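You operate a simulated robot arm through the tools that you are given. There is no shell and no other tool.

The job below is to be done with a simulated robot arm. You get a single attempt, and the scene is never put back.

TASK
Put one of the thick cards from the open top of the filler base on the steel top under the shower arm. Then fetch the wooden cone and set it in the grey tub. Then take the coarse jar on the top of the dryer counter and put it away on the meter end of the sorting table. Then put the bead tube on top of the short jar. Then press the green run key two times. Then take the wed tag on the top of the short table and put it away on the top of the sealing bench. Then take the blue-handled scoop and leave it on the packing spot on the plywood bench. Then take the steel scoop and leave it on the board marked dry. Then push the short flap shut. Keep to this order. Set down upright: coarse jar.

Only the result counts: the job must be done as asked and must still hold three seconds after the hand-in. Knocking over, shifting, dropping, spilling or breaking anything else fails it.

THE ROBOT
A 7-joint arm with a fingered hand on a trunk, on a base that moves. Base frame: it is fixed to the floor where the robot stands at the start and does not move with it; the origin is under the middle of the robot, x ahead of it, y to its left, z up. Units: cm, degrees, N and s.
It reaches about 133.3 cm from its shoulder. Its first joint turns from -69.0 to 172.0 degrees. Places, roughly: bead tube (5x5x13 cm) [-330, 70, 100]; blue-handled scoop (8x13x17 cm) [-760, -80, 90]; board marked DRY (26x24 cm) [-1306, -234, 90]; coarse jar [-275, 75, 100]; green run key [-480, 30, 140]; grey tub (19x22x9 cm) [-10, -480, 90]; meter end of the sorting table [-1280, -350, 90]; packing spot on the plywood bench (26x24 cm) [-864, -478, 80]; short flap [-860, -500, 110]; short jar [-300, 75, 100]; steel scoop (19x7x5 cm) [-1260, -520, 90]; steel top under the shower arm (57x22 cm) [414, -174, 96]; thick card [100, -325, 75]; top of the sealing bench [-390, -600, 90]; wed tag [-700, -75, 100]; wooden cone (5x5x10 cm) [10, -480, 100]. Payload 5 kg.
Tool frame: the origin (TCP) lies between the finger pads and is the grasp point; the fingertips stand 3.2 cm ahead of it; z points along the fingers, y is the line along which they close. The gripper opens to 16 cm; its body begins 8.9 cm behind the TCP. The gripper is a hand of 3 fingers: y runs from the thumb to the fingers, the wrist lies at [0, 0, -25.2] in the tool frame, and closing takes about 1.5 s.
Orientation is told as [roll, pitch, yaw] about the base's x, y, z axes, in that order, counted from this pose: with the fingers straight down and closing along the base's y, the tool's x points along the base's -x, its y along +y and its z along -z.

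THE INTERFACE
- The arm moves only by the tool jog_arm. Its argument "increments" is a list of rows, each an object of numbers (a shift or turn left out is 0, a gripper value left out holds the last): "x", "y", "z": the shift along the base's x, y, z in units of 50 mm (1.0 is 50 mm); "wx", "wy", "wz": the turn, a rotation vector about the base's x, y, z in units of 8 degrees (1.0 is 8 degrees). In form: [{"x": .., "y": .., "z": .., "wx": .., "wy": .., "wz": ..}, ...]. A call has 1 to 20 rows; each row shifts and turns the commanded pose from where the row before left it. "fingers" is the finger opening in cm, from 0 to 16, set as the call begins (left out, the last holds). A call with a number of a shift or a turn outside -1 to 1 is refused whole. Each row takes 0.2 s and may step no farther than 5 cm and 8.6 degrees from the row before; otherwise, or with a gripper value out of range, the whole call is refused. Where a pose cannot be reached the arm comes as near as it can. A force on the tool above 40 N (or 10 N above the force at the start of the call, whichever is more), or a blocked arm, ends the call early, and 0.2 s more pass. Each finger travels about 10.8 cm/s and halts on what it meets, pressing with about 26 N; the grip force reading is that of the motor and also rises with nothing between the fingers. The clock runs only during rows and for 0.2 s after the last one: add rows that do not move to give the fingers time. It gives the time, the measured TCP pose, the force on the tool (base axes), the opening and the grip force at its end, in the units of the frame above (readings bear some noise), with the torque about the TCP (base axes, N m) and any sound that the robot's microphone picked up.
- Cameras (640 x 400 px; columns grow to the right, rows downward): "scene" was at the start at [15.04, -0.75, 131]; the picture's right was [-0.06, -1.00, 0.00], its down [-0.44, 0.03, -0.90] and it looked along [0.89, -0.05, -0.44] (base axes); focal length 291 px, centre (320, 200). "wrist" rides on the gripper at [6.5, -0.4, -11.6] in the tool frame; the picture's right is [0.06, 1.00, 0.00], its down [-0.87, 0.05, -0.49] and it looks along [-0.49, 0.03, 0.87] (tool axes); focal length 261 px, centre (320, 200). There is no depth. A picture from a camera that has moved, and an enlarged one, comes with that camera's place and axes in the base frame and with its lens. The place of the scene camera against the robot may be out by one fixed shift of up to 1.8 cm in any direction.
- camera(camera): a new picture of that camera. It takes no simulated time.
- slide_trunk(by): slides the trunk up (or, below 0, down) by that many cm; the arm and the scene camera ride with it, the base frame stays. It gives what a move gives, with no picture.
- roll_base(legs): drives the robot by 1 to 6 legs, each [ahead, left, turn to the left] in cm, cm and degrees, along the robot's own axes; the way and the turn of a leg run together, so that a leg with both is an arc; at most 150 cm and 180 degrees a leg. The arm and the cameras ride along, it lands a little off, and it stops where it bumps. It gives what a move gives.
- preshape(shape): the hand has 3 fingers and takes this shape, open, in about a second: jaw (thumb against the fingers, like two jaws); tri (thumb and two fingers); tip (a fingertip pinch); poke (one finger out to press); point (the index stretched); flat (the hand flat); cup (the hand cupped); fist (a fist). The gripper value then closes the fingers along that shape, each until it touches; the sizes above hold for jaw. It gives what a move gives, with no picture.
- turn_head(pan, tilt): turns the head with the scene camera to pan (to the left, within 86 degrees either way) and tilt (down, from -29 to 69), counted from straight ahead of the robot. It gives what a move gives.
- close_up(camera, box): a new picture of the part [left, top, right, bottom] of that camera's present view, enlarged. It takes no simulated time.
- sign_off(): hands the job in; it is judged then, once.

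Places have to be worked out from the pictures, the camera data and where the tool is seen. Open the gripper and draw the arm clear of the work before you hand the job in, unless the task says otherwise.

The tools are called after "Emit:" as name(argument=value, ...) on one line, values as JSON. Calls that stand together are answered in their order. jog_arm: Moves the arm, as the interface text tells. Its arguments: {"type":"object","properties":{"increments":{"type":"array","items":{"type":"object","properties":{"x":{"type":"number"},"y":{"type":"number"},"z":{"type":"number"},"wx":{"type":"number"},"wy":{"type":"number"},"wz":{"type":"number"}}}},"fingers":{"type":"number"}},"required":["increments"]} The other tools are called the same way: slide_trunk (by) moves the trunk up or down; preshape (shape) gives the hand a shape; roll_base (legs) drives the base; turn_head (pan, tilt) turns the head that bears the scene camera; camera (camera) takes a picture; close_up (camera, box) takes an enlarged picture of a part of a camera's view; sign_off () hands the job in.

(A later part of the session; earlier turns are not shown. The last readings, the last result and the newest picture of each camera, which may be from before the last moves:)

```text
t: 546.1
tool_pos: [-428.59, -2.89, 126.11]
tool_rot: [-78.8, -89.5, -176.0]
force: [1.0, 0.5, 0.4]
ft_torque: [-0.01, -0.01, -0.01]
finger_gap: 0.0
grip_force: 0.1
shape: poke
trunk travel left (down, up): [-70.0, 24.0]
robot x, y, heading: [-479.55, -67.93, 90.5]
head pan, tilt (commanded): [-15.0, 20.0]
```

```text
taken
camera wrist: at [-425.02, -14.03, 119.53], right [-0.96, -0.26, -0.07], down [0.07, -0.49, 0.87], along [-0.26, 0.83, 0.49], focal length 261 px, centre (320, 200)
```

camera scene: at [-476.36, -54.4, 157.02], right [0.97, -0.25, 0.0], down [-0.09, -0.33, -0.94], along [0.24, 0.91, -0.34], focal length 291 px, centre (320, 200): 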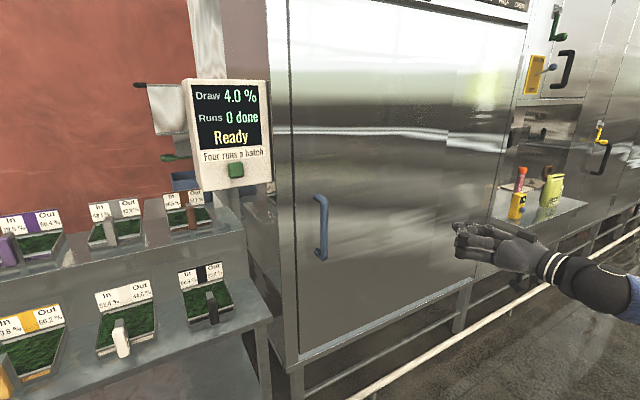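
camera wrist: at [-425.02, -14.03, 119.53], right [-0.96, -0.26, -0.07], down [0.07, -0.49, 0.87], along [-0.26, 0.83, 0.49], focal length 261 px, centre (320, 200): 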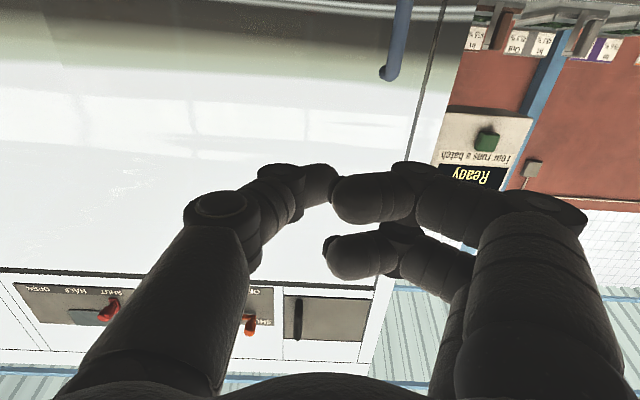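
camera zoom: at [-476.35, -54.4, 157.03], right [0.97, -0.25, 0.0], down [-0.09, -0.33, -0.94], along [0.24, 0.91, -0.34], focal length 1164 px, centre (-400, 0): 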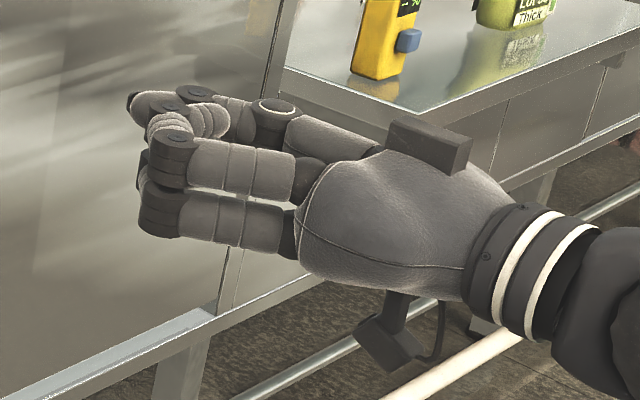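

I try the plain jaw, closed: its fingertips are known to stand 3.2 cm ahead of the TCP.

Emit:
preshape(shape="jaw")

Emit:
jog_arm(increments=[{}, {}, {}, {}, {}, {}, {}, {}], fingers=0)

Emit:
close_up(camera="scene", box=[430, 200, 570, 300])

Emit:
camera(camera="wrist")

```text
t: 547.0
tool_pos: [-428.59, -2.95, 126.01]
tool_rot: [-78.7, -89.5, -176.1]
force: [-0.3, -0.3, 0.1]
ft_torque: [0.02, 0.02, 0.0]
finger_gap: 15.98
grip_force: 0.1
shape: jaw
trunk travel left (down, up): [-70.0, 24.0]
robot x, y, heading: [-479.49, -68.31, 90.4]
head pan, tilt (commanded): [-15.0, 20.0]
```

```text
t: 548.8
tool_pos: [-428.54, -2.88, 126.06]
tool_rot: [-78.5, -89.5, -176.5]
force: [-0.5, 0.3, -0.4]
ft_torque: [0.02, -0.05, 0.0]
finger_gap: 0.0
grip_force: 26.3
shape: jaw
trunk travel left (down, up): [-70.0, 24.0]
robot x, y, heading: [-479.81, -68.02, 90.3]
head pan, tilt (commanded): [-15.0, 20.0]
```

```text
4.00 times, centred on (500, 250) of scene
camera zoom: at [-476.35, -54.4, 157.03], right [0.97, -0.25, 0.0], down [-0.09, -0.33, -0.94], along [0.24, 0.91, -0.34], focal length 1164 px, centre (-400, 0)
```

zoom: 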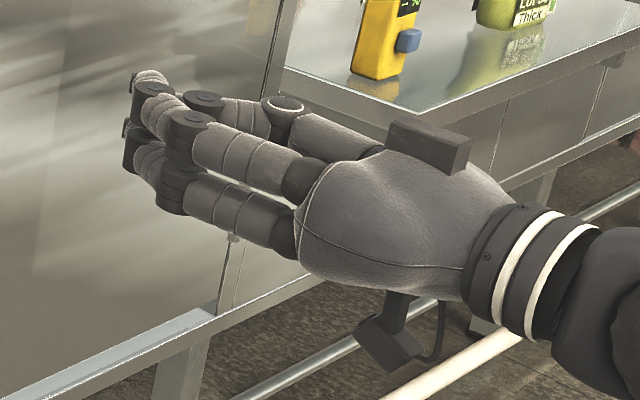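

```text
taken
camera wrist: at [-425.02, -14.03, 119.52], right [-0.96, -0.26, -0.07], down [0.07, -0.49, 0.87], along [-0.26, 0.83, 0.49], focal length 261 px, centre (320, 200)
```

wrist: 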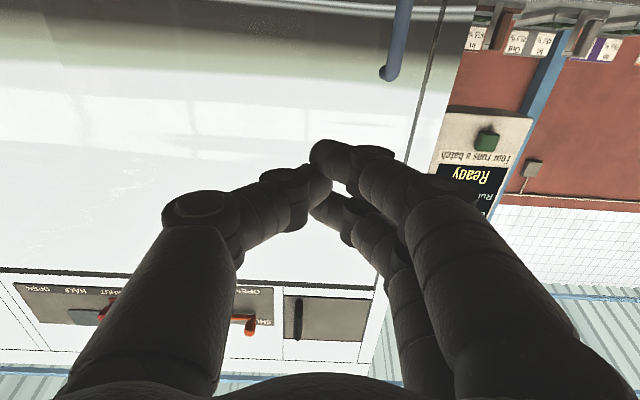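

The closed fingertips make a blunt tip. Both cameras put the key at about (-479.3,33.3,135.6), facing along the dryer's normal. I move the hand in front of it.

Emit:
jog_arm(increments=[{"z": 0.9}, {"z": 0.9}, {"x": -0.95}, {"x": -0.95}, {"x": -0.95}, {"x": -0.95}, {"x": -0.95}, {"x": -0.95}, {"x": -0.95}, {"x": -0.95}, {"x": -0.95}, {"x": -0.9}, {"y": 0.8}, {"y": 0.8}, {"y": 0.8}, {"y": 0.8}, {}])

Emit:
turn_head(pan=5, tilt=15)

Emit:
camera(camera="scene")

Emit:
camera(camera="wrist")

```text
t: 552.4
tool_pos: [-472.93, 19.94, 135.79]
tool_rot: [-85.9, -89.4, -169.0]
force: [0.2, -0.2, -0.4]
ft_torque: [-0.01, -0.01, -0.01]
finger_gap: 0.0
grip_force: 26.5
shape: jaw
out of reach, approached as far as the arm can: row 5, 6, 7, 8, 9
trunk travel left (down, up): [-70.0, 24.0]
robot x, y, heading: [-479.33, -68.21, 90.3]
head pan, tilt (commanded): [-15.0, 20.0]
```

```text
t: 553.2
tool_pos: [-473.17, 20.0, 135.71]
tool_rot: [-78.4, -89.5, -176.5]
force: [-0.2, -0.2, 0.2]
ft_torque: [0.01, -0.02, -0.02]
finger_gap: 0.0
grip_force: 25.8
shape: jaw
trunk travel left (down, up): [-70.0, 24.0]
robot x, y, heading: [-479.49, -68.55, 90.7]
head pan, tilt (commanded): [5.0, 15.0]
```

```text
taken
camera scene: at [-479.6, -54.1, 157.85], right [1.0, 0.09, 0.0], down [0.02, -0.26, -0.97], along [-0.09, 0.96, -0.26], focal length 291 px, centre (320, 200)
```

scene: 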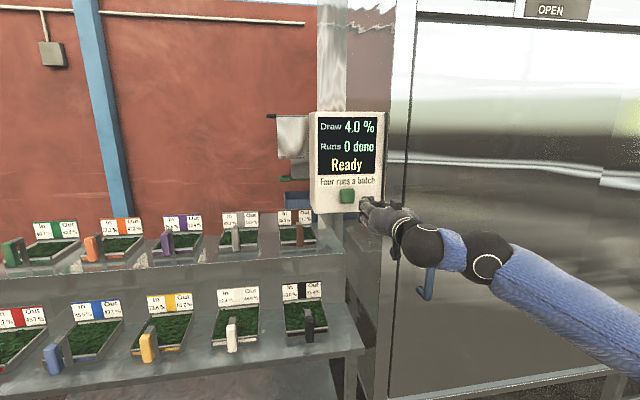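

```text
taken
camera wrist: at [-469.51, 8.86, 129.15], right [-0.96, -0.26, -0.07], down [0.07, -0.49, 0.87], along [-0.26, 0.83, 0.49], focal length 261 px, centre (320, 200)
```

wrist: 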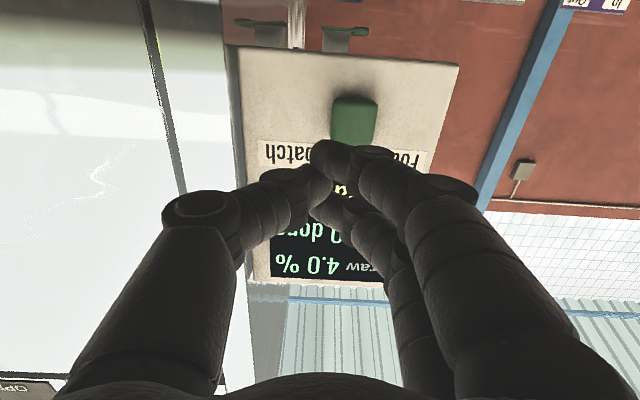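

The key is 3.4 cm left of my line; I correct and advance 7 cm along the normal.

Emit:
jog_arm(increments=[{"x": -0.68, "z": -0.06}, {"x": -0.12, "y": 0.45}, {"x": -0.12, "y": 0.45}, {"x": -0.12, "y": 0.45}, {}])

Emit:
camera(camera="wrist")

Emit:
close_up(camera="scene", box=[300, 100, 440, 260])

```text
t: 554.4
tool_pos: [-478.36, 26.59, 135.76]
tool_rot: [-79.2, -89.5, -175.6]
force: [0.0, 0.3, 0.5]
ft_torque: [-0.01, 0.03, 0.0]
finger_gap: 0.0
grip_force: 25.8
shape: jaw
trunk travel left (down, up): [-70.0, 24.0]
robot x, y, heading: [-479.91, -68.31, 90.2]
head pan, tilt (commanded): [5.0, 15.0]
```

```text
taken
camera wrist: at [-474.76, 15.47, 129.11], right [-0.96, -0.26, -0.07], down [0.07, -0.49, 0.87], along [-0.26, 0.83, 0.49], focal length 261 px, centre (320, 200)
```

wrist: 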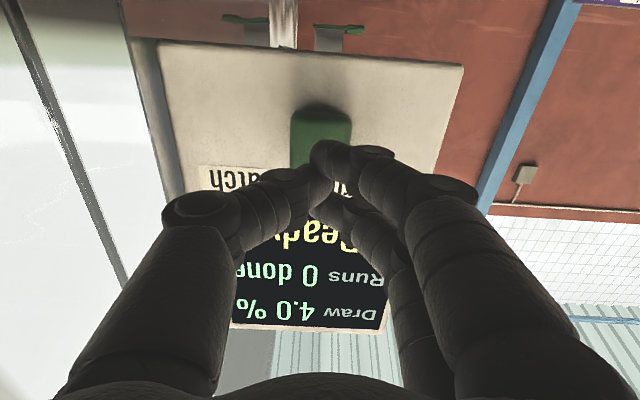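

```text
2.50 times, centred on (370, 180) of scene
camera zoom: at [-479.61, -54.12, 157.85], right [1.0, 0.09, 0.0], down [0.02, -0.26, -0.97], along [-0.09, 0.96, -0.26], focal length 727 px, centre (195, 250)
```

zoom: 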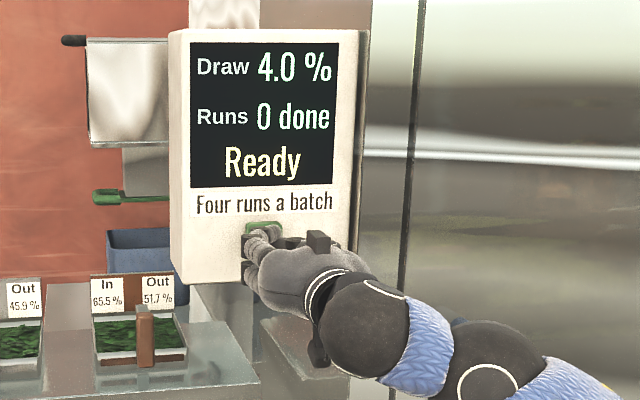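

Horizontally aligned; the key's centre is ~1.6 cm lower. I lower the hand and advance to contact in small steps.

Emit:
jog_arm(increments=[{"z": -0.32}, {"x": -0.1, "y": 0.38}, {}])

Emit:
camera(camera="wrist")

```text
t: 555.2
tool_pos: [-478.74, 28.42, 134.0]
tool_rot: [-81.8, -89.5, -173.0]
force: [0.2, -0.1, 0.0]
ft_torque: [-0.03, 0.04, 0.0]
finger_gap: 0.01
grip_force: 26.4
shape: jaw
trunk travel left (down, up): [-70.0, 24.0]
robot x, y, heading: [-479.77, -68.07, 90.2]
head pan, tilt (commanded): [5.0, 15.0]
```

```text
taken
camera wrist: at [-475.21, 17.3, 127.52], right [-0.96, -0.26, -0.07], down [0.07, -0.49, 0.87], along [-0.26, 0.83, 0.49], focal length 261 px, centre (320, 200)
```

wrist: 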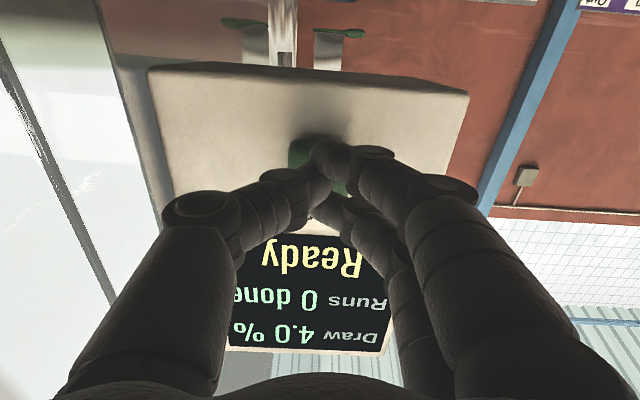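

Aligned with the key's centre. I push forward slowly along the normal.

Emit:
jog_arm(increments=[{"x": -0.02, "y": 0.075}, {"x": -0.02, "y": 0.075}, {"x": -0.02, "y": 0.075}, {}])

Emit:
jog_arm(increments=[{"x": -0.02, "y": 0.075}, {}])

Emit:
jog_arm(increments=[{"x": -0.02, "y": 0.075}, {}])

```text
t: 556.2
tool_pos: [-479.12, 29.51, 133.76]
tool_rot: [-75.1, -89.5, -179.8]
force: [-0.1, -0.4, 0.1]
ft_torque: [0.0, 0.0, -0.02]
finger_gap: 0.0
grip_force: 25.8
shape: jaw
trunk travel left (down, up): [-70.0, 24.0]
robot x, y, heading: [-479.35, -67.94, 90.3]
head pan, tilt (commanded): [5.0, 15.0]
```

```text
t: 556.8
tool_pos: [-479.28, 29.77, 134.06]
tool_rot: [-77.7, -89.5, -177.0]
force: [1.1, -2.1, 0.2]
ft_torque: [0.0, -0.01, 0.0]
finger_gap: 0.0
grip_force: 25.8
shape: jaw
trunk travel left (down, up): [-70.0, 24.0]
robot x, y, heading: [-479.41, -67.91, 90.1]
head pan, tilt (commanded): [5.0, 15.0]
```

```text
t: 557.4
tool_pos: [-479.25, 30.25, 133.97]
tool_rot: [-80.7, -89.5, -174.1]
force: [2.9, -5.1, -0.5]
ft_torque: [-0.01, 0.02, -0.11]
finger_gap: 0.0
grip_force: 26.0
shape: jaw
trunk travel left (down, up): [-70.0, 24.0]
robot x, y, heading: [-479.43, -68.09, 90.5]
head pan, tilt (commanded): [5.0, 15.0]
heard: click
```

A click was heard — first press. I look at the panel's display.

Emit:
close_up(camera="scene", box=[300, 100, 440, 260])

Emit:
jog_arm(increments=[{"x": 0.04, "y": -0.15}, {"x": 0.04, "y": -0.15}, {"x": 0.04, "y": -0.15}, {}, {}])

Emit:
close_up(camera="scene", box=[300, 100, 440, 260])

```text
2.50 times, centred on (370, 180) of scene
camera zoom: at [-479.56, -54.14, 157.85], right [1.0, 0.09, 0.0], down [0.02, -0.26, -0.97], along [-0.09, 0.96, -0.26], focal length 727 px, centre (195, 250)
```

zoom: 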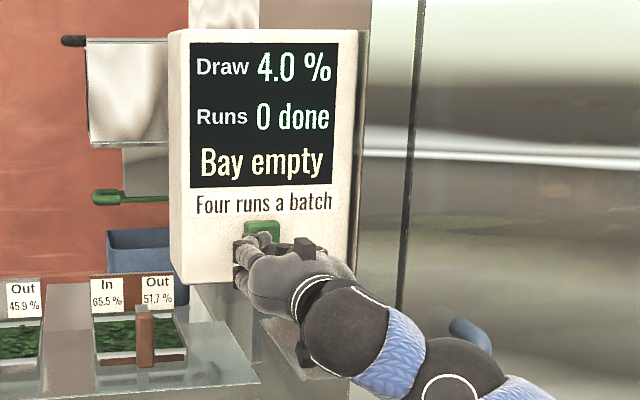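

```text
t: 558.6
tool_pos: [-478.81, 28.02, 133.89]
tool_rot: [-76.9, -89.5, -178.0]
force: [-0.4, 0.2, 0.8]
ft_torque: [-0.04, 0.02, 0.0]
finger_gap: 0.01
grip_force: 26.2
shape: jaw
trunk travel left (down, up): [-70.0, 24.0]
robot x, y, heading: [-479.18, -68.07, 90.6]
head pan, tilt (commanded): [5.0, 15.0]
```

```text
2.50 times, centred on (370, 180) of scene
camera zoom: at [-479.6, -54.08, 157.84], right [1.0, 0.09, 0.0], down [0.02, -0.26, -0.97], along [-0.09, 0.96, -0.26], focal length 727 px, centre (195, 250)
```

zoom: 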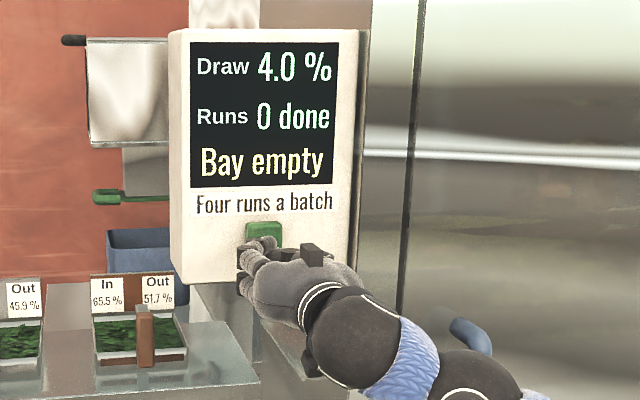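

The display changed to "Bay empty", so the press registered. Now the second press.

Emit:
jog_arm(increments=[{"x": -0.04, "y": 0.15}, {"x": -0.04, "y": 0.15}, {"x": -0.02, "y": 0.075}, {}])

Emit:
jog_arm(increments=[{"x": -0.02, "y": 0.075}, {}])

```text
t: 559.6
tool_pos: [-479.11, 29.99, 133.93]
tool_rot: [-78.1, -89.5, -176.7]
force: [-0.1, -2.3, 0.3]
ft_torque: [-0.01, 0.0, -0.05]
finger_gap: 0.0
grip_force: 26.1
shape: jaw
trunk travel left (down, up): [-70.0, 24.0]
robot x, y, heading: [-479.32, -68.14, 90.2]
head pan, tilt (commanded): [5.0, 15.0]
heard: click
```

```text
t: 560.2
tool_pos: [-479.3, 30.27, 133.97]
tool_rot: [-79.5, -89.5, -175.4]
force: [1.7, -7.3, -2.5]
ft_torque: [-0.05, 0.01, -0.03]
finger_gap: 0.01
grip_force: 26.3
shape: jaw
trunk travel left (down, up): [-70.0, 24.0]
robot x, y, heading: [-479.63, -68.27, 90.5]
head pan, tilt (commanded): [5.0, 15.0]
```

Second click heard — pressed twice. I withdraw the hand from the panel.

Emit:
jog_arm(increments=[{"x": 0.1, "y": -0.38}, {"x": 0.2, "y": -0.77}, {"x": 0.2, "y": -0.77}, {"x": 0.2, "y": -0.77}, {"x": 0.2, "y": -0.77}, {}])

Emit:
close_up(camera="scene", box=[300, 100, 440, 260])

```text
t: 561.6
tool_pos: [-474.73, 13.35, 133.95]
tool_rot: [-74.0, -89.5, 179.1]
force: [0.2, -0.1, -0.7]
ft_torque: [-0.02, 0.0, 0.0]
finger_gap: 0.0
grip_force: 26.2
shape: jaw
trunk travel left (down, up): [-70.0, 24.0]
robot x, y, heading: [-479.89, -68.29, 90.3]
head pan, tilt (commanded): [5.0, 15.0]
```

```text
2.50 times, centred on (370, 180) of scene
camera zoom: at [-479.61, -54.03, 157.84], right [1.0, 0.09, 0.0], down [0.02, -0.26, -0.97], along [-0.09, 0.96, -0.26], focal length 727 px, centre (195, 250)
```

zoom: 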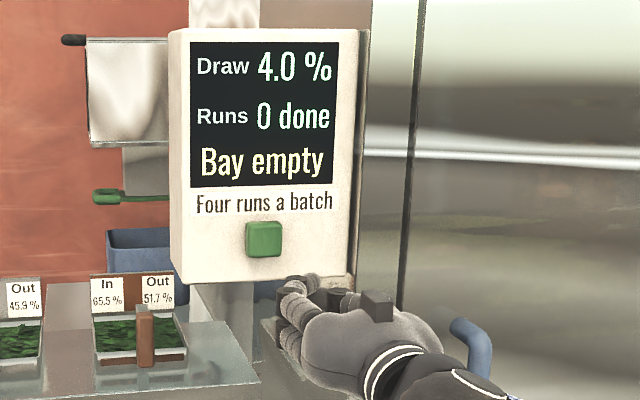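

Both presses are done. I turn the hand back to pointing down and open it, then drive to the short table to look for the "wed" tag.

Emit:
jog_arm(increments=[{"wx": -0.966, "wy": -0.259, "y": -0.2}, {"wx": -0.966, "wy": -0.259, "y": -0.2}, {"wx": -0.966, "wy": -0.259, "y": -0.2}, {"wx": -0.966, "wy": -0.259, "y": -0.2}, {"wx": -0.966, "wy": -0.259}, {"wx": -0.966, "wy": -0.259}, {"wx": -0.966, "wy": -0.259}, {"wx": -0.966, "wy": -0.259}, {"wx": -0.966, "wy": -0.259}, {"wx": -0.966, "wy": -0.259}, {"wx": -0.966, "wy": -0.259}, {"wx": -0.15, "wy": -0.04}, {}], fingers=10)

Emit:
roll_base(legs=[[-40, 0, 0], [0, 0, 75]])

Emit:
turn_head(pan=0, tilt=15)

Emit:
camera(camera="scene")

```text
t: 564.4
tool_pos: [-479.27, 11.11, 134.98]
tool_rot: [4.6, -26.9, 106.3]
force: [0.9, -0.1, -0.1]
ft_torque: [0.05, -0.01, -0.01]
finger_gap: 9.98
grip_force: 0.1
shape: jaw
out of reach, approached as far as the arm can: row 1, 2, 3, 4
trunk travel left (down, up): [-70.0, 24.0]
robot x, y, heading: [-479.48, -68.58, 90.8]
head pan, tilt (commanded): [5.0, 15.0]
```

```text
t: 570.2
tool_pos: [-556.41, -89.89, 134.84]
tool_rot: [4.8, -27.0, -176.9]
force: [1.1, 0.1, -0.8]
ft_torque: [0.0, 0.0, 0.01]
finger_gap: 9.99
grip_force: 0.1
shape: jaw
trunk travel left (down, up): [-70.0, 24.0]
robot x, y, heading: [-479.38, -108.19, 167.2]
head pan, tilt (commanded): [5.0, 15.0]
```

```text
t: 570.9
tool_pos: [-556.54, -89.7, 134.82]
tool_rot: [4.8, -27.0, -176.9]
force: [0.5, 0.9, 0.6]
ft_torque: [0.01, 0.02, 0.02]
finger_gap: 9.99
grip_force: 0.0
shape: jaw
trunk travel left (down, up): [-70.0, 24.0]
robot x, y, heading: [-479.18, -107.89, 167.1]
head pan, tilt (commanded): [0.0, 15.0]
```

```text
taken
camera scene: at [-492.49, -105.32, 157.84], right [0.22, 0.98, 0.0], down [0.25, -0.06, -0.97], along [-0.94, 0.21, -0.26], focal length 291 px, centre (320, 200)
```

scene: 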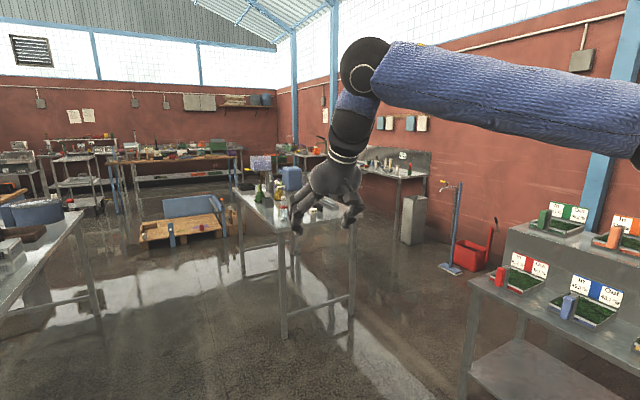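

I straighten the hand and come up to the east end of the short table.

Emit:
jog_arm(increments=[{"wx": 0.195, "wy": -0.835}, {"wx": 0.195, "wy": -0.835}, {"wx": 0.195, "wy": -0.835}, {"wx": 0.195, "wy": -0.835}, {}])

Emit:
roll_base(legs=[[0, 0, 28], [70, -75, 0]])

Emit:
turn_head(pan=0, tilt=30)

Emit:
camera(camera="scene")

```text
t: 572.1
tool_pos: [-556.52, -89.45, 134.83]
tool_rot: [0.1, 0.1, -175.7]
force: [0.5, 0.3, -0.1]
ft_torque: [-0.05, 0.07, 0.02]
finger_gap: 9.97
grip_force: 0.1
shape: jaw
trunk travel left (down, up): [-70.0, 24.0]
robot x, y, heading: [-479.46, -108.37, 166.9]
head pan, tilt (commanded): [0.0, 15.0]
```

```text
t: 578.7
tool_pos: [-641.86, -73.55, 134.76]
tool_rot: [0.1, 0.1, -148.4]
force: [0.6, 0.2, -0.3]
ft_torque: [-0.02, -0.04, 0.01]
finger_gap: 9.96
grip_force: 0.1
shape: jaw
trunk travel left (down, up): [-70.0, 24.0]
robot x, y, heading: [-564.55, -54.61, -165.3]
head pan, tilt (commanded): [0.0, 15.0]
```

```text
t: 579.5
tool_pos: [-641.83, -73.67, 134.81]
tool_rot: [0.2, 0.0, -148.3]
force: [-0.4, 0.5, -0.1]
ft_torque: [0.02, 0.02, -0.02]
finger_gap: 9.96
grip_force: 0.0
shape: jaw
trunk travel left (down, up): [-70.0, 24.0]
robot x, y, heading: [-564.86, -54.44, -165.5]
head pan, tilt (commanded): [0.0, 30.0]
```

```text
taken
camera scene: at [-577.6, -58.32, 155.43], right [-0.25, 0.97, 0.0], down [0.48, 0.13, -0.87], along [-0.84, -0.22, -0.5], focal length 291 px, centre (320, 200)
```

scene: 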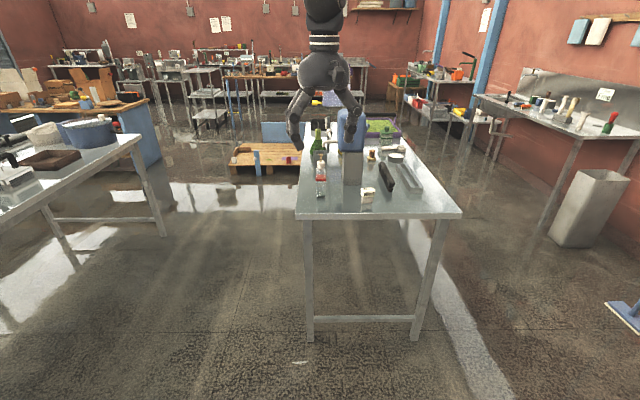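

Emit:
close_up(camera="scene", box=[290, 90, 470, 230])

Emit:
close_up(camera="scene", box=[300, 140, 420, 220])

```text
2.86 times, centred on (380, 160) of scene
camera zoom: at [-577.6, -58.32, 155.43], right [-0.25, 0.97, 0.0], down [0.48, 0.13, -0.87], along [-0.84, -0.22, -0.5], focal length 831 px, centre (149, 314)
```

zoom: 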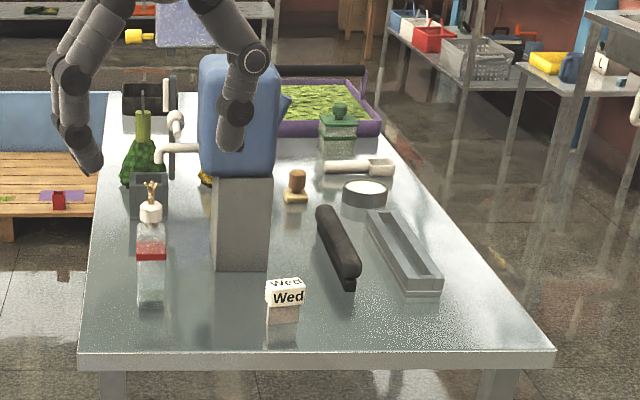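

```text
5.00 times, centred on (360, 180) of scene
camera zoom: at [-577.6, -58.32, 155.43], right [-0.25, 0.97, 0.0], down [0.48, 0.13, -0.87], along [-0.84, -0.22, -0.5], focal length 1454 px, centre (120, 300)
```

zoom: 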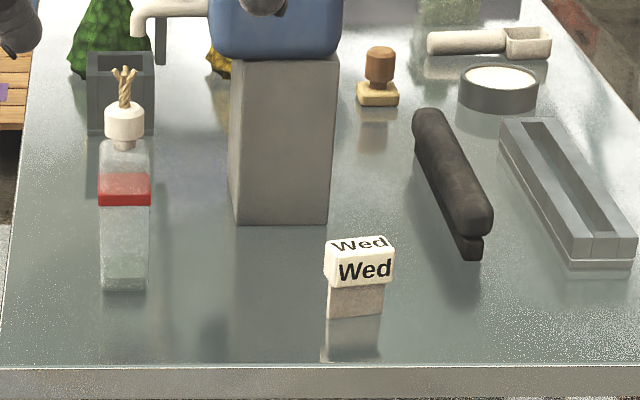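

The "Wed" tag is a small block near the table's east edge. I roll closer and measure it with the wrist camera.

Emit:
roll_base(legs=[[32, 0, 0]])

Emit:
camera(camera="wrist")

Emit:
camera(camera="scene")

```text
t: 581.6
tool_pos: [-672.89, -81.83, 134.76]
tool_rot: [0.2, 0.2, -148.3]
force: [-1.1, 0.2, -0.3]
ft_torque: [-0.02, -0.04, 0.0]
finger_gap: 9.97
grip_force: 0.0
shape: jaw
trunk travel left (down, up): [-70.0, 24.0]
robot x, y, heading: [-596.06, -62.43, -165.4]
head pan, tilt (commanded): [0.0, 30.0]
```

```text
taken
camera wrist: at [-667.53, -78.13, 146.3], right [0.58, -0.82, 0.0], down [-0.71, -0.5, 0.49], along [-0.4, -0.28, -0.87], focal length 261 px, centre (320, 200)
```

wrist: 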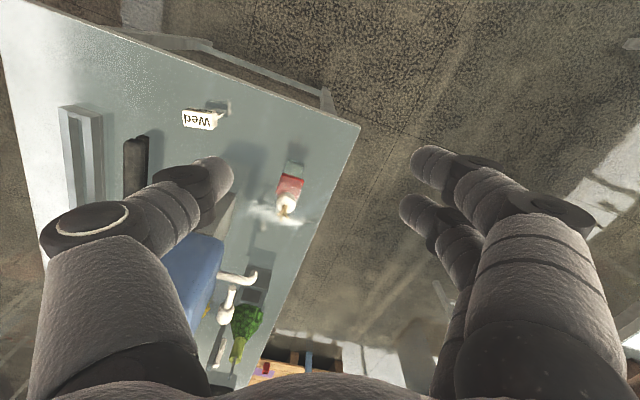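

```text
taken
camera scene: at [-608.69, -66.42, 155.42], right [-0.25, 0.97, 0.0], down [0.48, 0.13, -0.87], along [-0.84, -0.22, -0.5], focal length 291 px, centre (320, 200)
```

scene: 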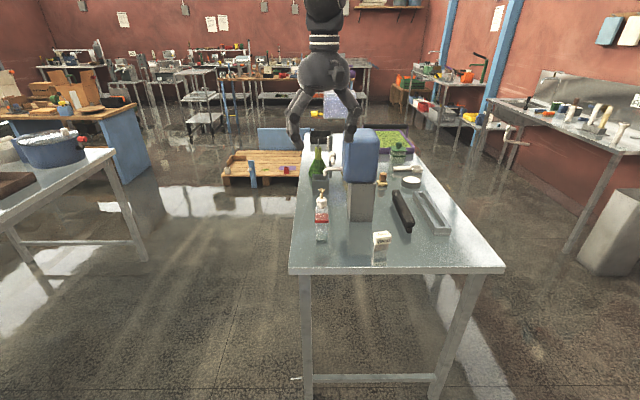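

The tag's top is at about (-689,-66,97). I move over it.

Emit:
jog_arm(increments=[{"y": 0.8}, {"y": 0.8}, {"y": 0.8}, {"y": 0.76}, {"x": -0.8}, {"x": -0.8}, {"x": -0.85}, {"x": -0.8}, {"z": -0.9}, {"z": -0.9}, {"z": -0.9}, {"z": -0.9}, {}], fingers=9)

Emit:
camera(camera="wrist")

Emit:
camera(camera="scene")

```text
t: 584.4
tool_pos: [-688.99, -66.21, 117.1]
tool_rot: [0.0, -0.1, -148.3]
force: [0.0, -0.8, 0.7]
ft_torque: [-0.02, 0.03, -0.01]
finger_gap: 9.06
grip_force: 0.1
shape: jaw
trunk travel left (down, up): [-70.0, 24.0]
robot x, y, heading: [-595.77, -62.71, -165.4]
head pan, tilt (commanded): [0.0, 30.0]
```

```text
taken
camera wrist: at [-683.54, -62.52, 128.65], right [0.58, -0.82, 0.0], down [-0.71, -0.5, 0.49], along [-0.4, -0.28, -0.87], focal length 261 px, centre (320, 200)
```

wrist: 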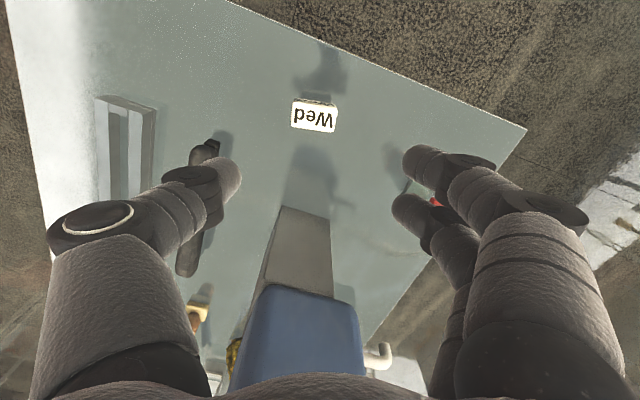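

```text
taken
camera scene: at [-608.44, -66.43, 155.45], right [-0.25, 0.97, 0.0], down [0.48, 0.13, -0.87], along [-0.84, -0.22, -0.5], focal length 291 px, centre (320, 200)
```

scene: 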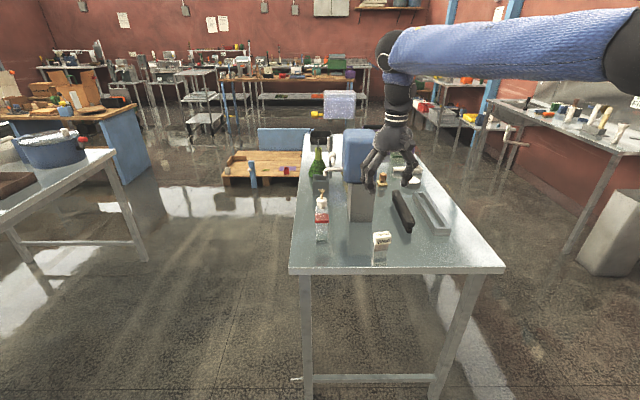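

Nearly centred; small shift and turn, then down.

Emit:
jog_arm(increments=[{"x": -0.1, "y": 0.13, "wz": -0.6}, {"z": -0.9}, {"z": -0.9}, {"z": -0.7}, {}])

Emit:
camera(camera="wrist")

```text
t: 585.6
tool_pos: [-689.56, -65.54, 104.66]
tool_rot: [0.0, 0.0, -153.1]
force: [0.6, 0.4, 0.2]
ft_torque: [-0.02, 0.01, -0.01]
finger_gap: 9.04
grip_force: 0.1
shape: jaw
trunk travel left (down, up): [-70.0, 24.0]
robot x, y, heading: [-596.21, -62.45, -165.3]
head pan, tilt (commanded): [0.0, 30.0]
```

```text
taken
camera wrist: at [-683.89, -62.31, 116.16], right [0.51, -0.86, 0.0], down [-0.75, -0.44, 0.49], along [-0.42, -0.25, -0.87], focal length 261 px, centre (320, 200)
```

wrist: 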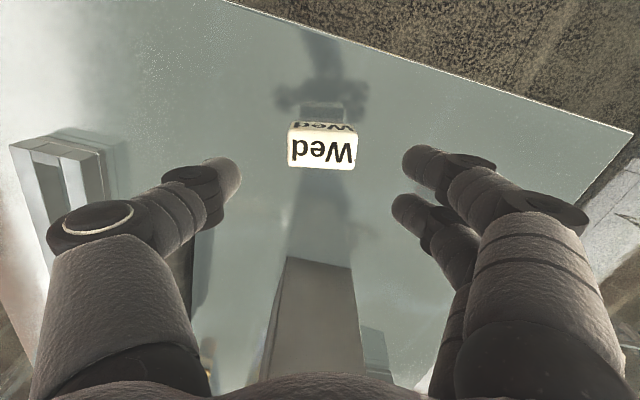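

Centred and aligned. I go down and grip.

Emit:
jog_arm(increments=[{"z": -0.7}, {"z": -0.7}, {"z": -0.6}, {}])

Emit:
camera(camera="wrist")

Emit:
jog_arm(increments=[{}, {}, {}, {}, {}, {}, {}], fingers=0)

Emit:
camera(camera="wrist")

```text
t: 586.6
tool_pos: [-689.46, -65.45, 94.67]
tool_rot: [0.2, 0.1, -153.1]
force: [0.1, -0.2, 0.4]
ft_torque: [-0.02, 0.01, 0.01]
finger_gap: 9.05
grip_force: 0.0
shape: jaw
trunk travel left (down, up): [-70.0, 24.0]
robot x, y, heading: [-595.58, -62.89, -165.5]
head pan, tilt (commanded): [0.0, 30.0]
```

```text
taken
camera wrist: at [-683.83, -62.14, 106.23], right [0.51, -0.86, 0.0], down [-0.75, -0.44, 0.49], along [-0.42, -0.25, -0.87], focal length 261 px, centre (320, 200)
```

wrist: 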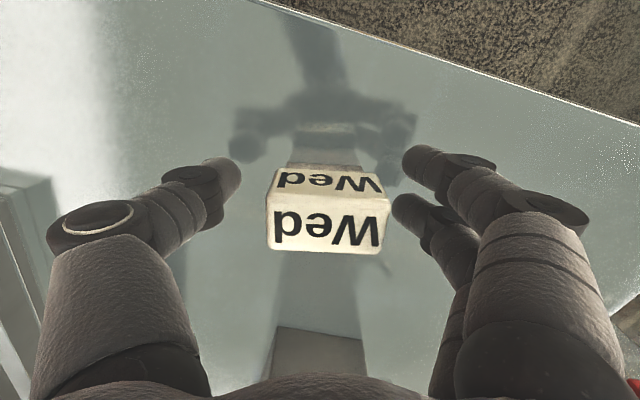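

```text
t: 588.2
tool_pos: [-689.47, -65.39, 94.61]
tool_rot: [0.1, 0.2, -153.1]
force: [-0.8, -0.1, 0.0]
ft_torque: [0.01, -0.03, -0.01]
finger_gap: 1.83
grip_force: 26.0
shape: jaw
trunk travel left (down, up): [-70.0, 24.0]
robot x, y, heading: [-595.62, -62.69, -165.4]
head pan, tilt (commanded): [0.0, 30.0]
```

```text
taken
camera wrist: at [-683.89, -62.13, 106.17], right [0.51, -0.86, 0.0], down [-0.75, -0.44, 0.49], along [-0.42, -0.25, -0.87], focal length 261 px, centre (320, 200)
```

wrist: 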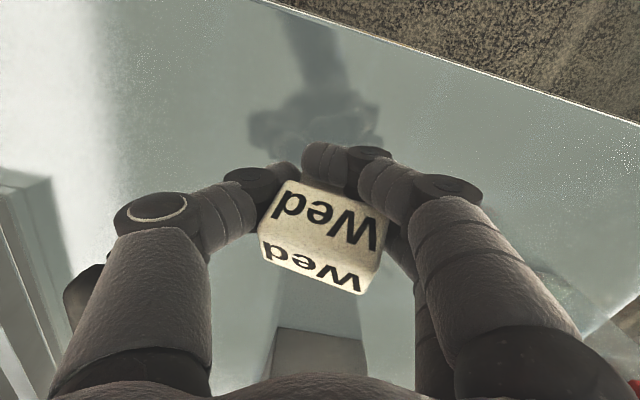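

The tag twisted in the grip because its thickness is less than the finger spacing. I open again to re-grip it along its thin side.

Emit:
jog_arm(increments=[{}, {}, {}], fingers=4)

Emit:
camera(camera="wrist")

Emit:
jog_arm(increments=[{}, {}, {}, {}], fingers=9)

Emit:
camera(camera="wrist")

Emit:
close_up(camera="scene", box=[310, 150, 450, 280])

```text
t: 589.0
tool_pos: [-689.54, -65.31, 94.59]
tool_rot: [0.1, 0.2, -153.1]
force: [0.7, 0.2, -0.5]
ft_torque: [0.02, -0.01, -0.02]
finger_gap: 3.99
grip_force: 0.0
shape: jaw
trunk travel left (down, up): [-70.0, 24.0]
robot x, y, heading: [-596.03, -62.48, -165.3]
head pan, tilt (commanded): [0.0, 30.0]
```

```text
taken
camera wrist: at [-683.88, -62.13, 106.18], right [0.51, -0.86, 0.0], down [-0.75, -0.44, 0.49], along [-0.42, -0.25, -0.87], focal length 261 px, centre (320, 200)
```

wrist: 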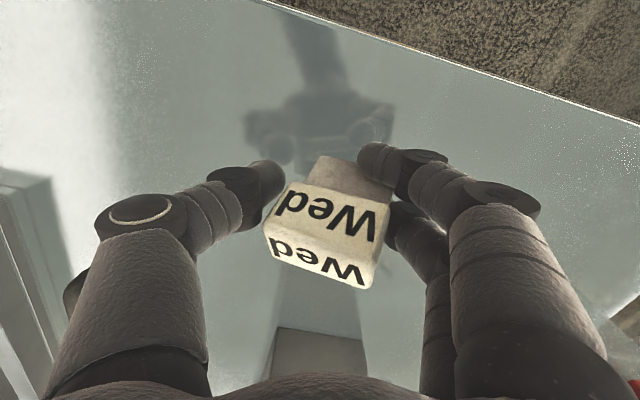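

```text
t: 590.0
tool_pos: [-689.46, -65.42, 94.66]
tool_rot: [0.1, 0.0, -153.1]
force: [-0.2, 0.1, 1.0]
ft_torque: [0.02, 0.01, 0.04]
finger_gap: 8.91
grip_force: 0.1
shape: jaw
trunk travel left (down, up): [-70.0, 24.0]
robot x, y, heading: [-595.91, -63.09, -165.2]
head pan, tilt (commanded): [0.0, 30.0]
```

```text
taken
camera wrist: at [-683.88, -62.13, 106.18], right [0.51, -0.86, 0.0], down [-0.75, -0.44, 0.49], along [-0.42, -0.25, -0.87], focal length 261 px, centre (320, 200)
```

wrist: 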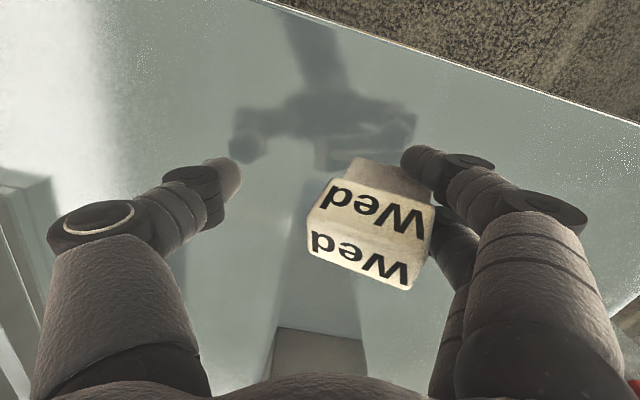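

```text
3.08 times, centred on (380, 215) of scene
camera zoom: at [-608.61, -66.37, 155.42], right [-0.25, 0.97, 0.0], down [0.48, 0.13, -0.87], along [-0.84, -0.22, -0.5], focal length 895 px, centre (135, 154)
```

zoom: 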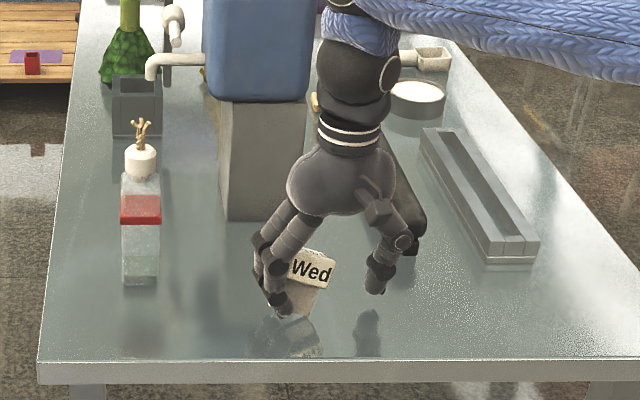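

Emit:
close_up(camera="wrist", box=[270, 120, 470, 320])

Emit:
close_up(camera="scene", box=[355, 215, 415, 275])

```text
2.00 times, centred on (370, 220) of wrist
camera zoom: at [-683.88, -62.13, 106.18], right [0.51, -0.86, 0.0], down [-0.75, -0.44, 0.49], along [-0.42, -0.25, -0.87], focal length 521 px, centre (220, 160)
```

zoom: 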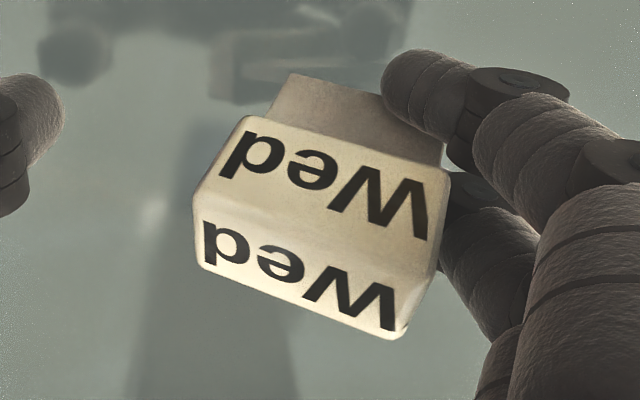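

```text
6.67 times, centred on (385, 245) of scene
camera zoom: at [-608.61, -66.37, 155.42], right [-0.25, 0.97, 0.0], down [0.48, 0.13, -0.87], along [-0.84, -0.22, -0.5], focal length 1939 px, centre (-113, -100)
```

zoom: 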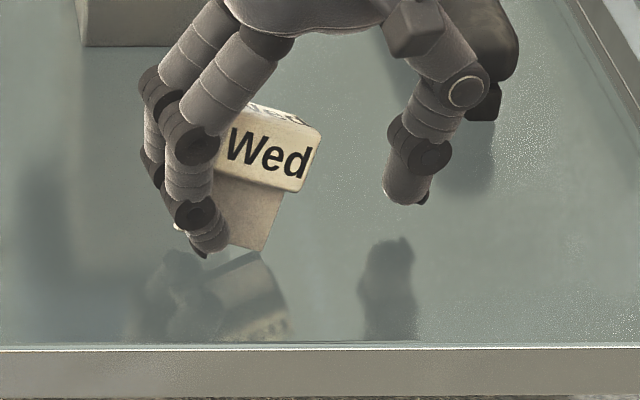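

The tag is wedged against the two fingers. I lift 1.5 cm to see if it stays with them or drops back to the table.

Emit:
jog_arm(increments=[{"z": 0.15}, {"z": 0.15}, {}])

Emit:
close_up(camera="scene", box=[355, 215, 415, 275])

Emit:
camera(camera="wrist")

```text
t: 590.8
tool_pos: [-689.52, -65.36, 95.94]
tool_rot: [0.1, 0.1, -153.0]
force: [-0.1, 0.8, -0.6]
ft_torque: [0.0, 0.0, 0.0]
finger_gap: 8.93
grip_force: 0.0
shape: jaw
trunk travel left (down, up): [-70.0, 24.0]
robot x, y, heading: [-595.84, -62.56, -165.5]
head pan, tilt (commanded): [0.0, 30.0]
```

```text
6.67 times, centred on (385, 245) of scene
camera zoom: at [-608.62, -66.37, 155.42], right [-0.25, 0.97, 0.0], down [0.48, 0.13, -0.87], along [-0.84, -0.22, -0.5], focal length 1939 px, centre (-113, -100)
```

zoom: 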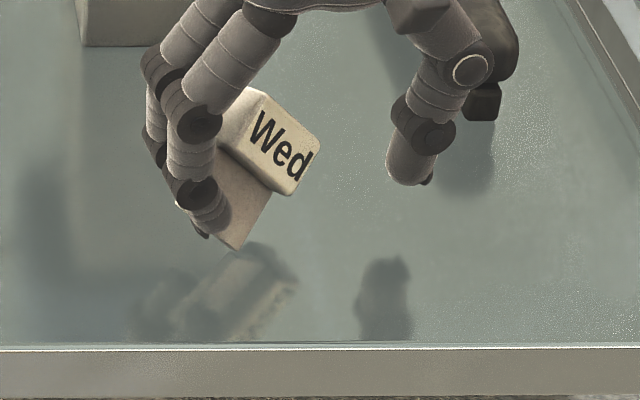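

```text
taken
camera wrist: at [-683.89, -62.11, 107.42], right [0.51, -0.86, 0.0], down [-0.75, -0.44, 0.49], along [-0.42, -0.25, -0.87], focal length 261 px, centre (320, 200)
```

wrist: 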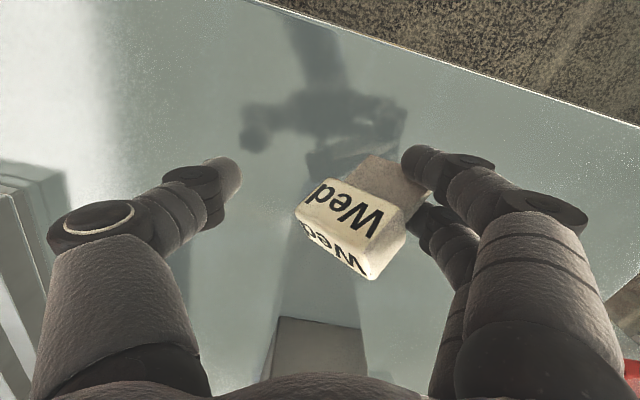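

I lift a little further, letting the tag slide off the fingers by its own weight.

Emit:
jog_arm(increments=[{"z": 0.15}, {"z": 0.15}, {}])

Emit:
close_up(camera="scene", box=[355, 205, 415, 265])

Emit:
camera(camera="wrist")

```text
t: 591.6
tool_pos: [-689.52, -65.4, 97.26]
tool_rot: [0.1, 0.1, -153.1]
force: [0.0, 0.2, -0.2]
ft_torque: [-0.01, -0.03, 0.0]
finger_gap: 8.93
grip_force: 0.1
shape: jaw
trunk travel left (down, up): [-70.0, 24.0]
robot x, y, heading: [-595.77, -62.54, -165.5]
head pan, tilt (commanded): [0.0, 30.0]
```

```text
6.67 times, centred on (385, 235) of scene
camera zoom: at [-608.62, -66.38, 155.42], right [-0.25, 0.97, 0.0], down [0.48, 0.13, -0.87], along [-0.84, -0.22, -0.5], focal length 1939 px, centre (-113, -33)
```

zoom: 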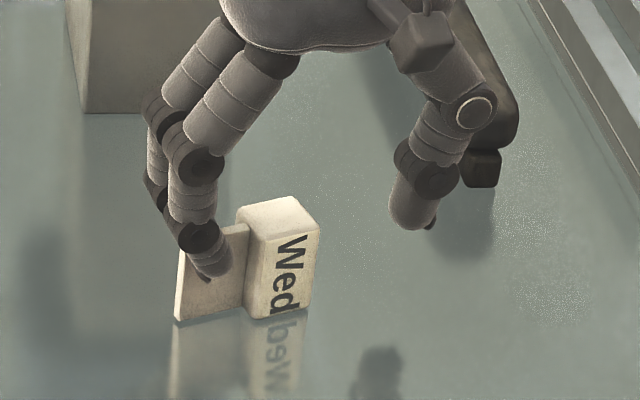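

```text
taken
camera wrist: at [-683.84, -62.15, 108.87], right [0.51, -0.86, 0.0], down [-0.75, -0.44, 0.49], along [-0.42, -0.25, -0.87], focal length 261 px, centre (320, 200)
```

wrist: 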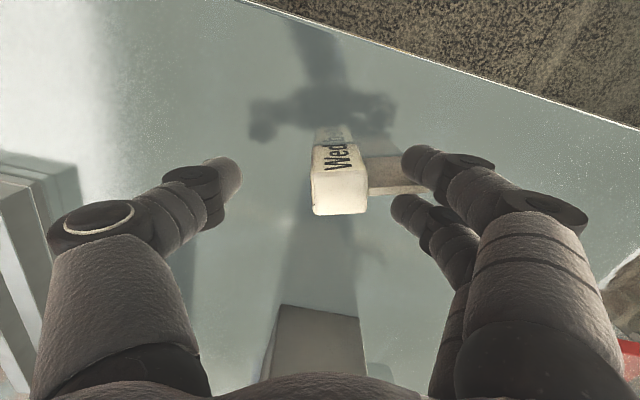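

The tag has come down onto its side on the table. I raise the hand further to clear it.

Emit:
jog_arm(increments=[{"z": 0.2}, {"z": 0.3}, {"z": 0.5}, {"z": 0.6}, {}])

Emit:
close_up(camera="scene", box=[345, 195, 425, 275])

Emit:
camera(camera="wrist")

```text
t: 592.8
tool_pos: [-689.64, -65.32, 105.12]
tool_rot: [0.1, 0.2, -153.0]
force: [0.8, -0.6, -0.9]
ft_torque: [-0.01, -0.02, -0.02]
finger_gap: 8.94
grip_force: 0.0
shape: jaw
trunk travel left (down, up): [-70.0, 24.0]
robot x, y, heading: [-595.78, -62.48, -165.4]
head pan, tilt (commanded): [0.0, 30.0]
```

```text
5.00 times, centred on (385, 235) of scene
camera zoom: at [-608.7, -66.34, 155.41], right [-0.25, 0.97, 0.0], down [0.48, 0.13, -0.87], along [-0.84, -0.22, -0.5], focal length 1454 px, centre (-5, 25)
```

zoom: 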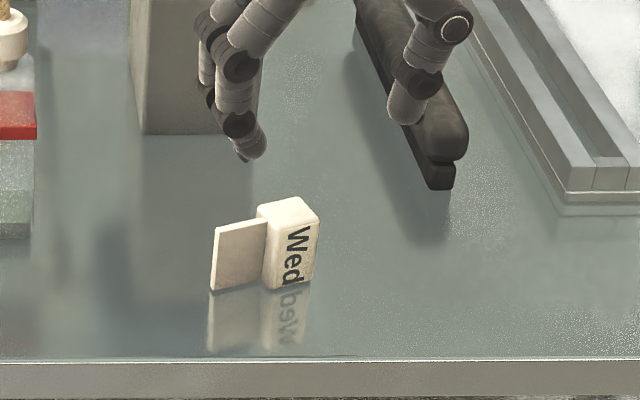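

```text
taken
camera wrist: at [-683.87, -62.13, 116.68], right [0.51, -0.86, 0.0], down [-0.75, -0.44, 0.49], along [-0.42, -0.25, -0.87], focal length 261 px, centre (320, 200)
```

wrist: 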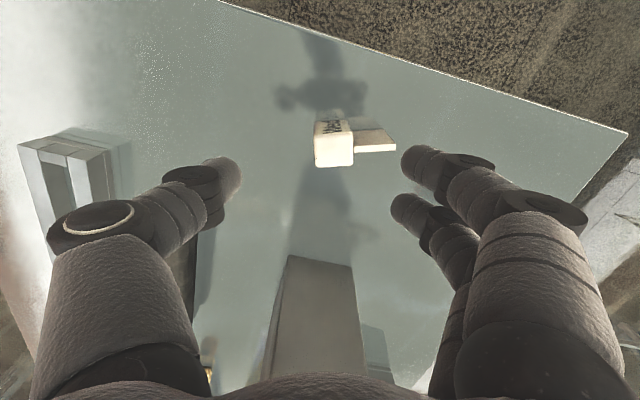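

The tag lies on its side: white block plus thin plate. I turn the hand to close across its thin direction (thumb east, fingers west).

Emit:
jog_arm(increments=[{"wz": -1}, {"wz": -1}, {"wz": -1}, {"wz": -1}, {"wz": -1}, {"wz": -1}, {"wz": -1}, {"wz": -1}, {"wz": -1}, {"wz": -1}, {"wz": -0.2}, {"x": 0.06, "y": -0.25}, {}], fingers=8)

Emit:
camera(camera="wrist")

Emit:
close_up(camera="scene", box=[310, 150, 450, 280])

```text
t: 595.6
tool_pos: [-689.17, -66.63, 105.31]
tool_rot: [0.1, 0.3, 125.2]
force: [-0.2, 0.6, -0.4]
ft_torque: [0.01, -0.01, -0.02]
finger_gap: 8.08
grip_force: 0.0
shape: jaw
trunk travel left (down, up): [-70.0, 24.0]
robot x, y, heading: [-595.63, -62.65, -165.3]
head pan, tilt (commanded): [0.0, 30.0]
```

```text
taken
camera wrist: at [-685.09, -71.66, 116.83], right [-0.78, -0.63, 0.0], down [-0.55, 0.68, 0.49], along [-0.31, 0.38, -0.87], focal length 261 px, centre (320, 200)
```

wrist: 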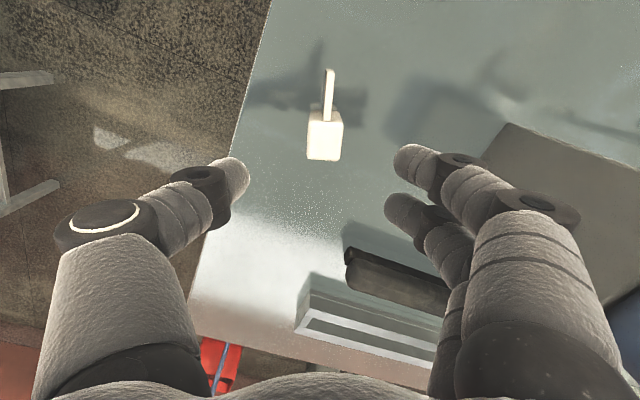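

```text
3.08 times, centred on (380, 215) of scene
camera zoom: at [-608.61, -66.3, 155.42], right [-0.25, 0.97, 0.0], down [0.48, 0.13, -0.87], along [-0.84, -0.22, -0.5], focal length 895 px, centre (135, 154)
```

zoom: 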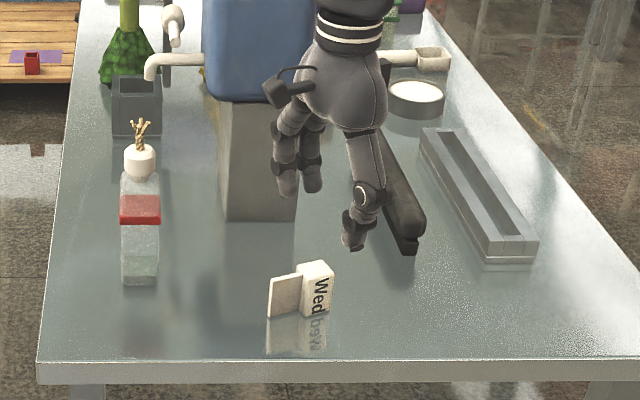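

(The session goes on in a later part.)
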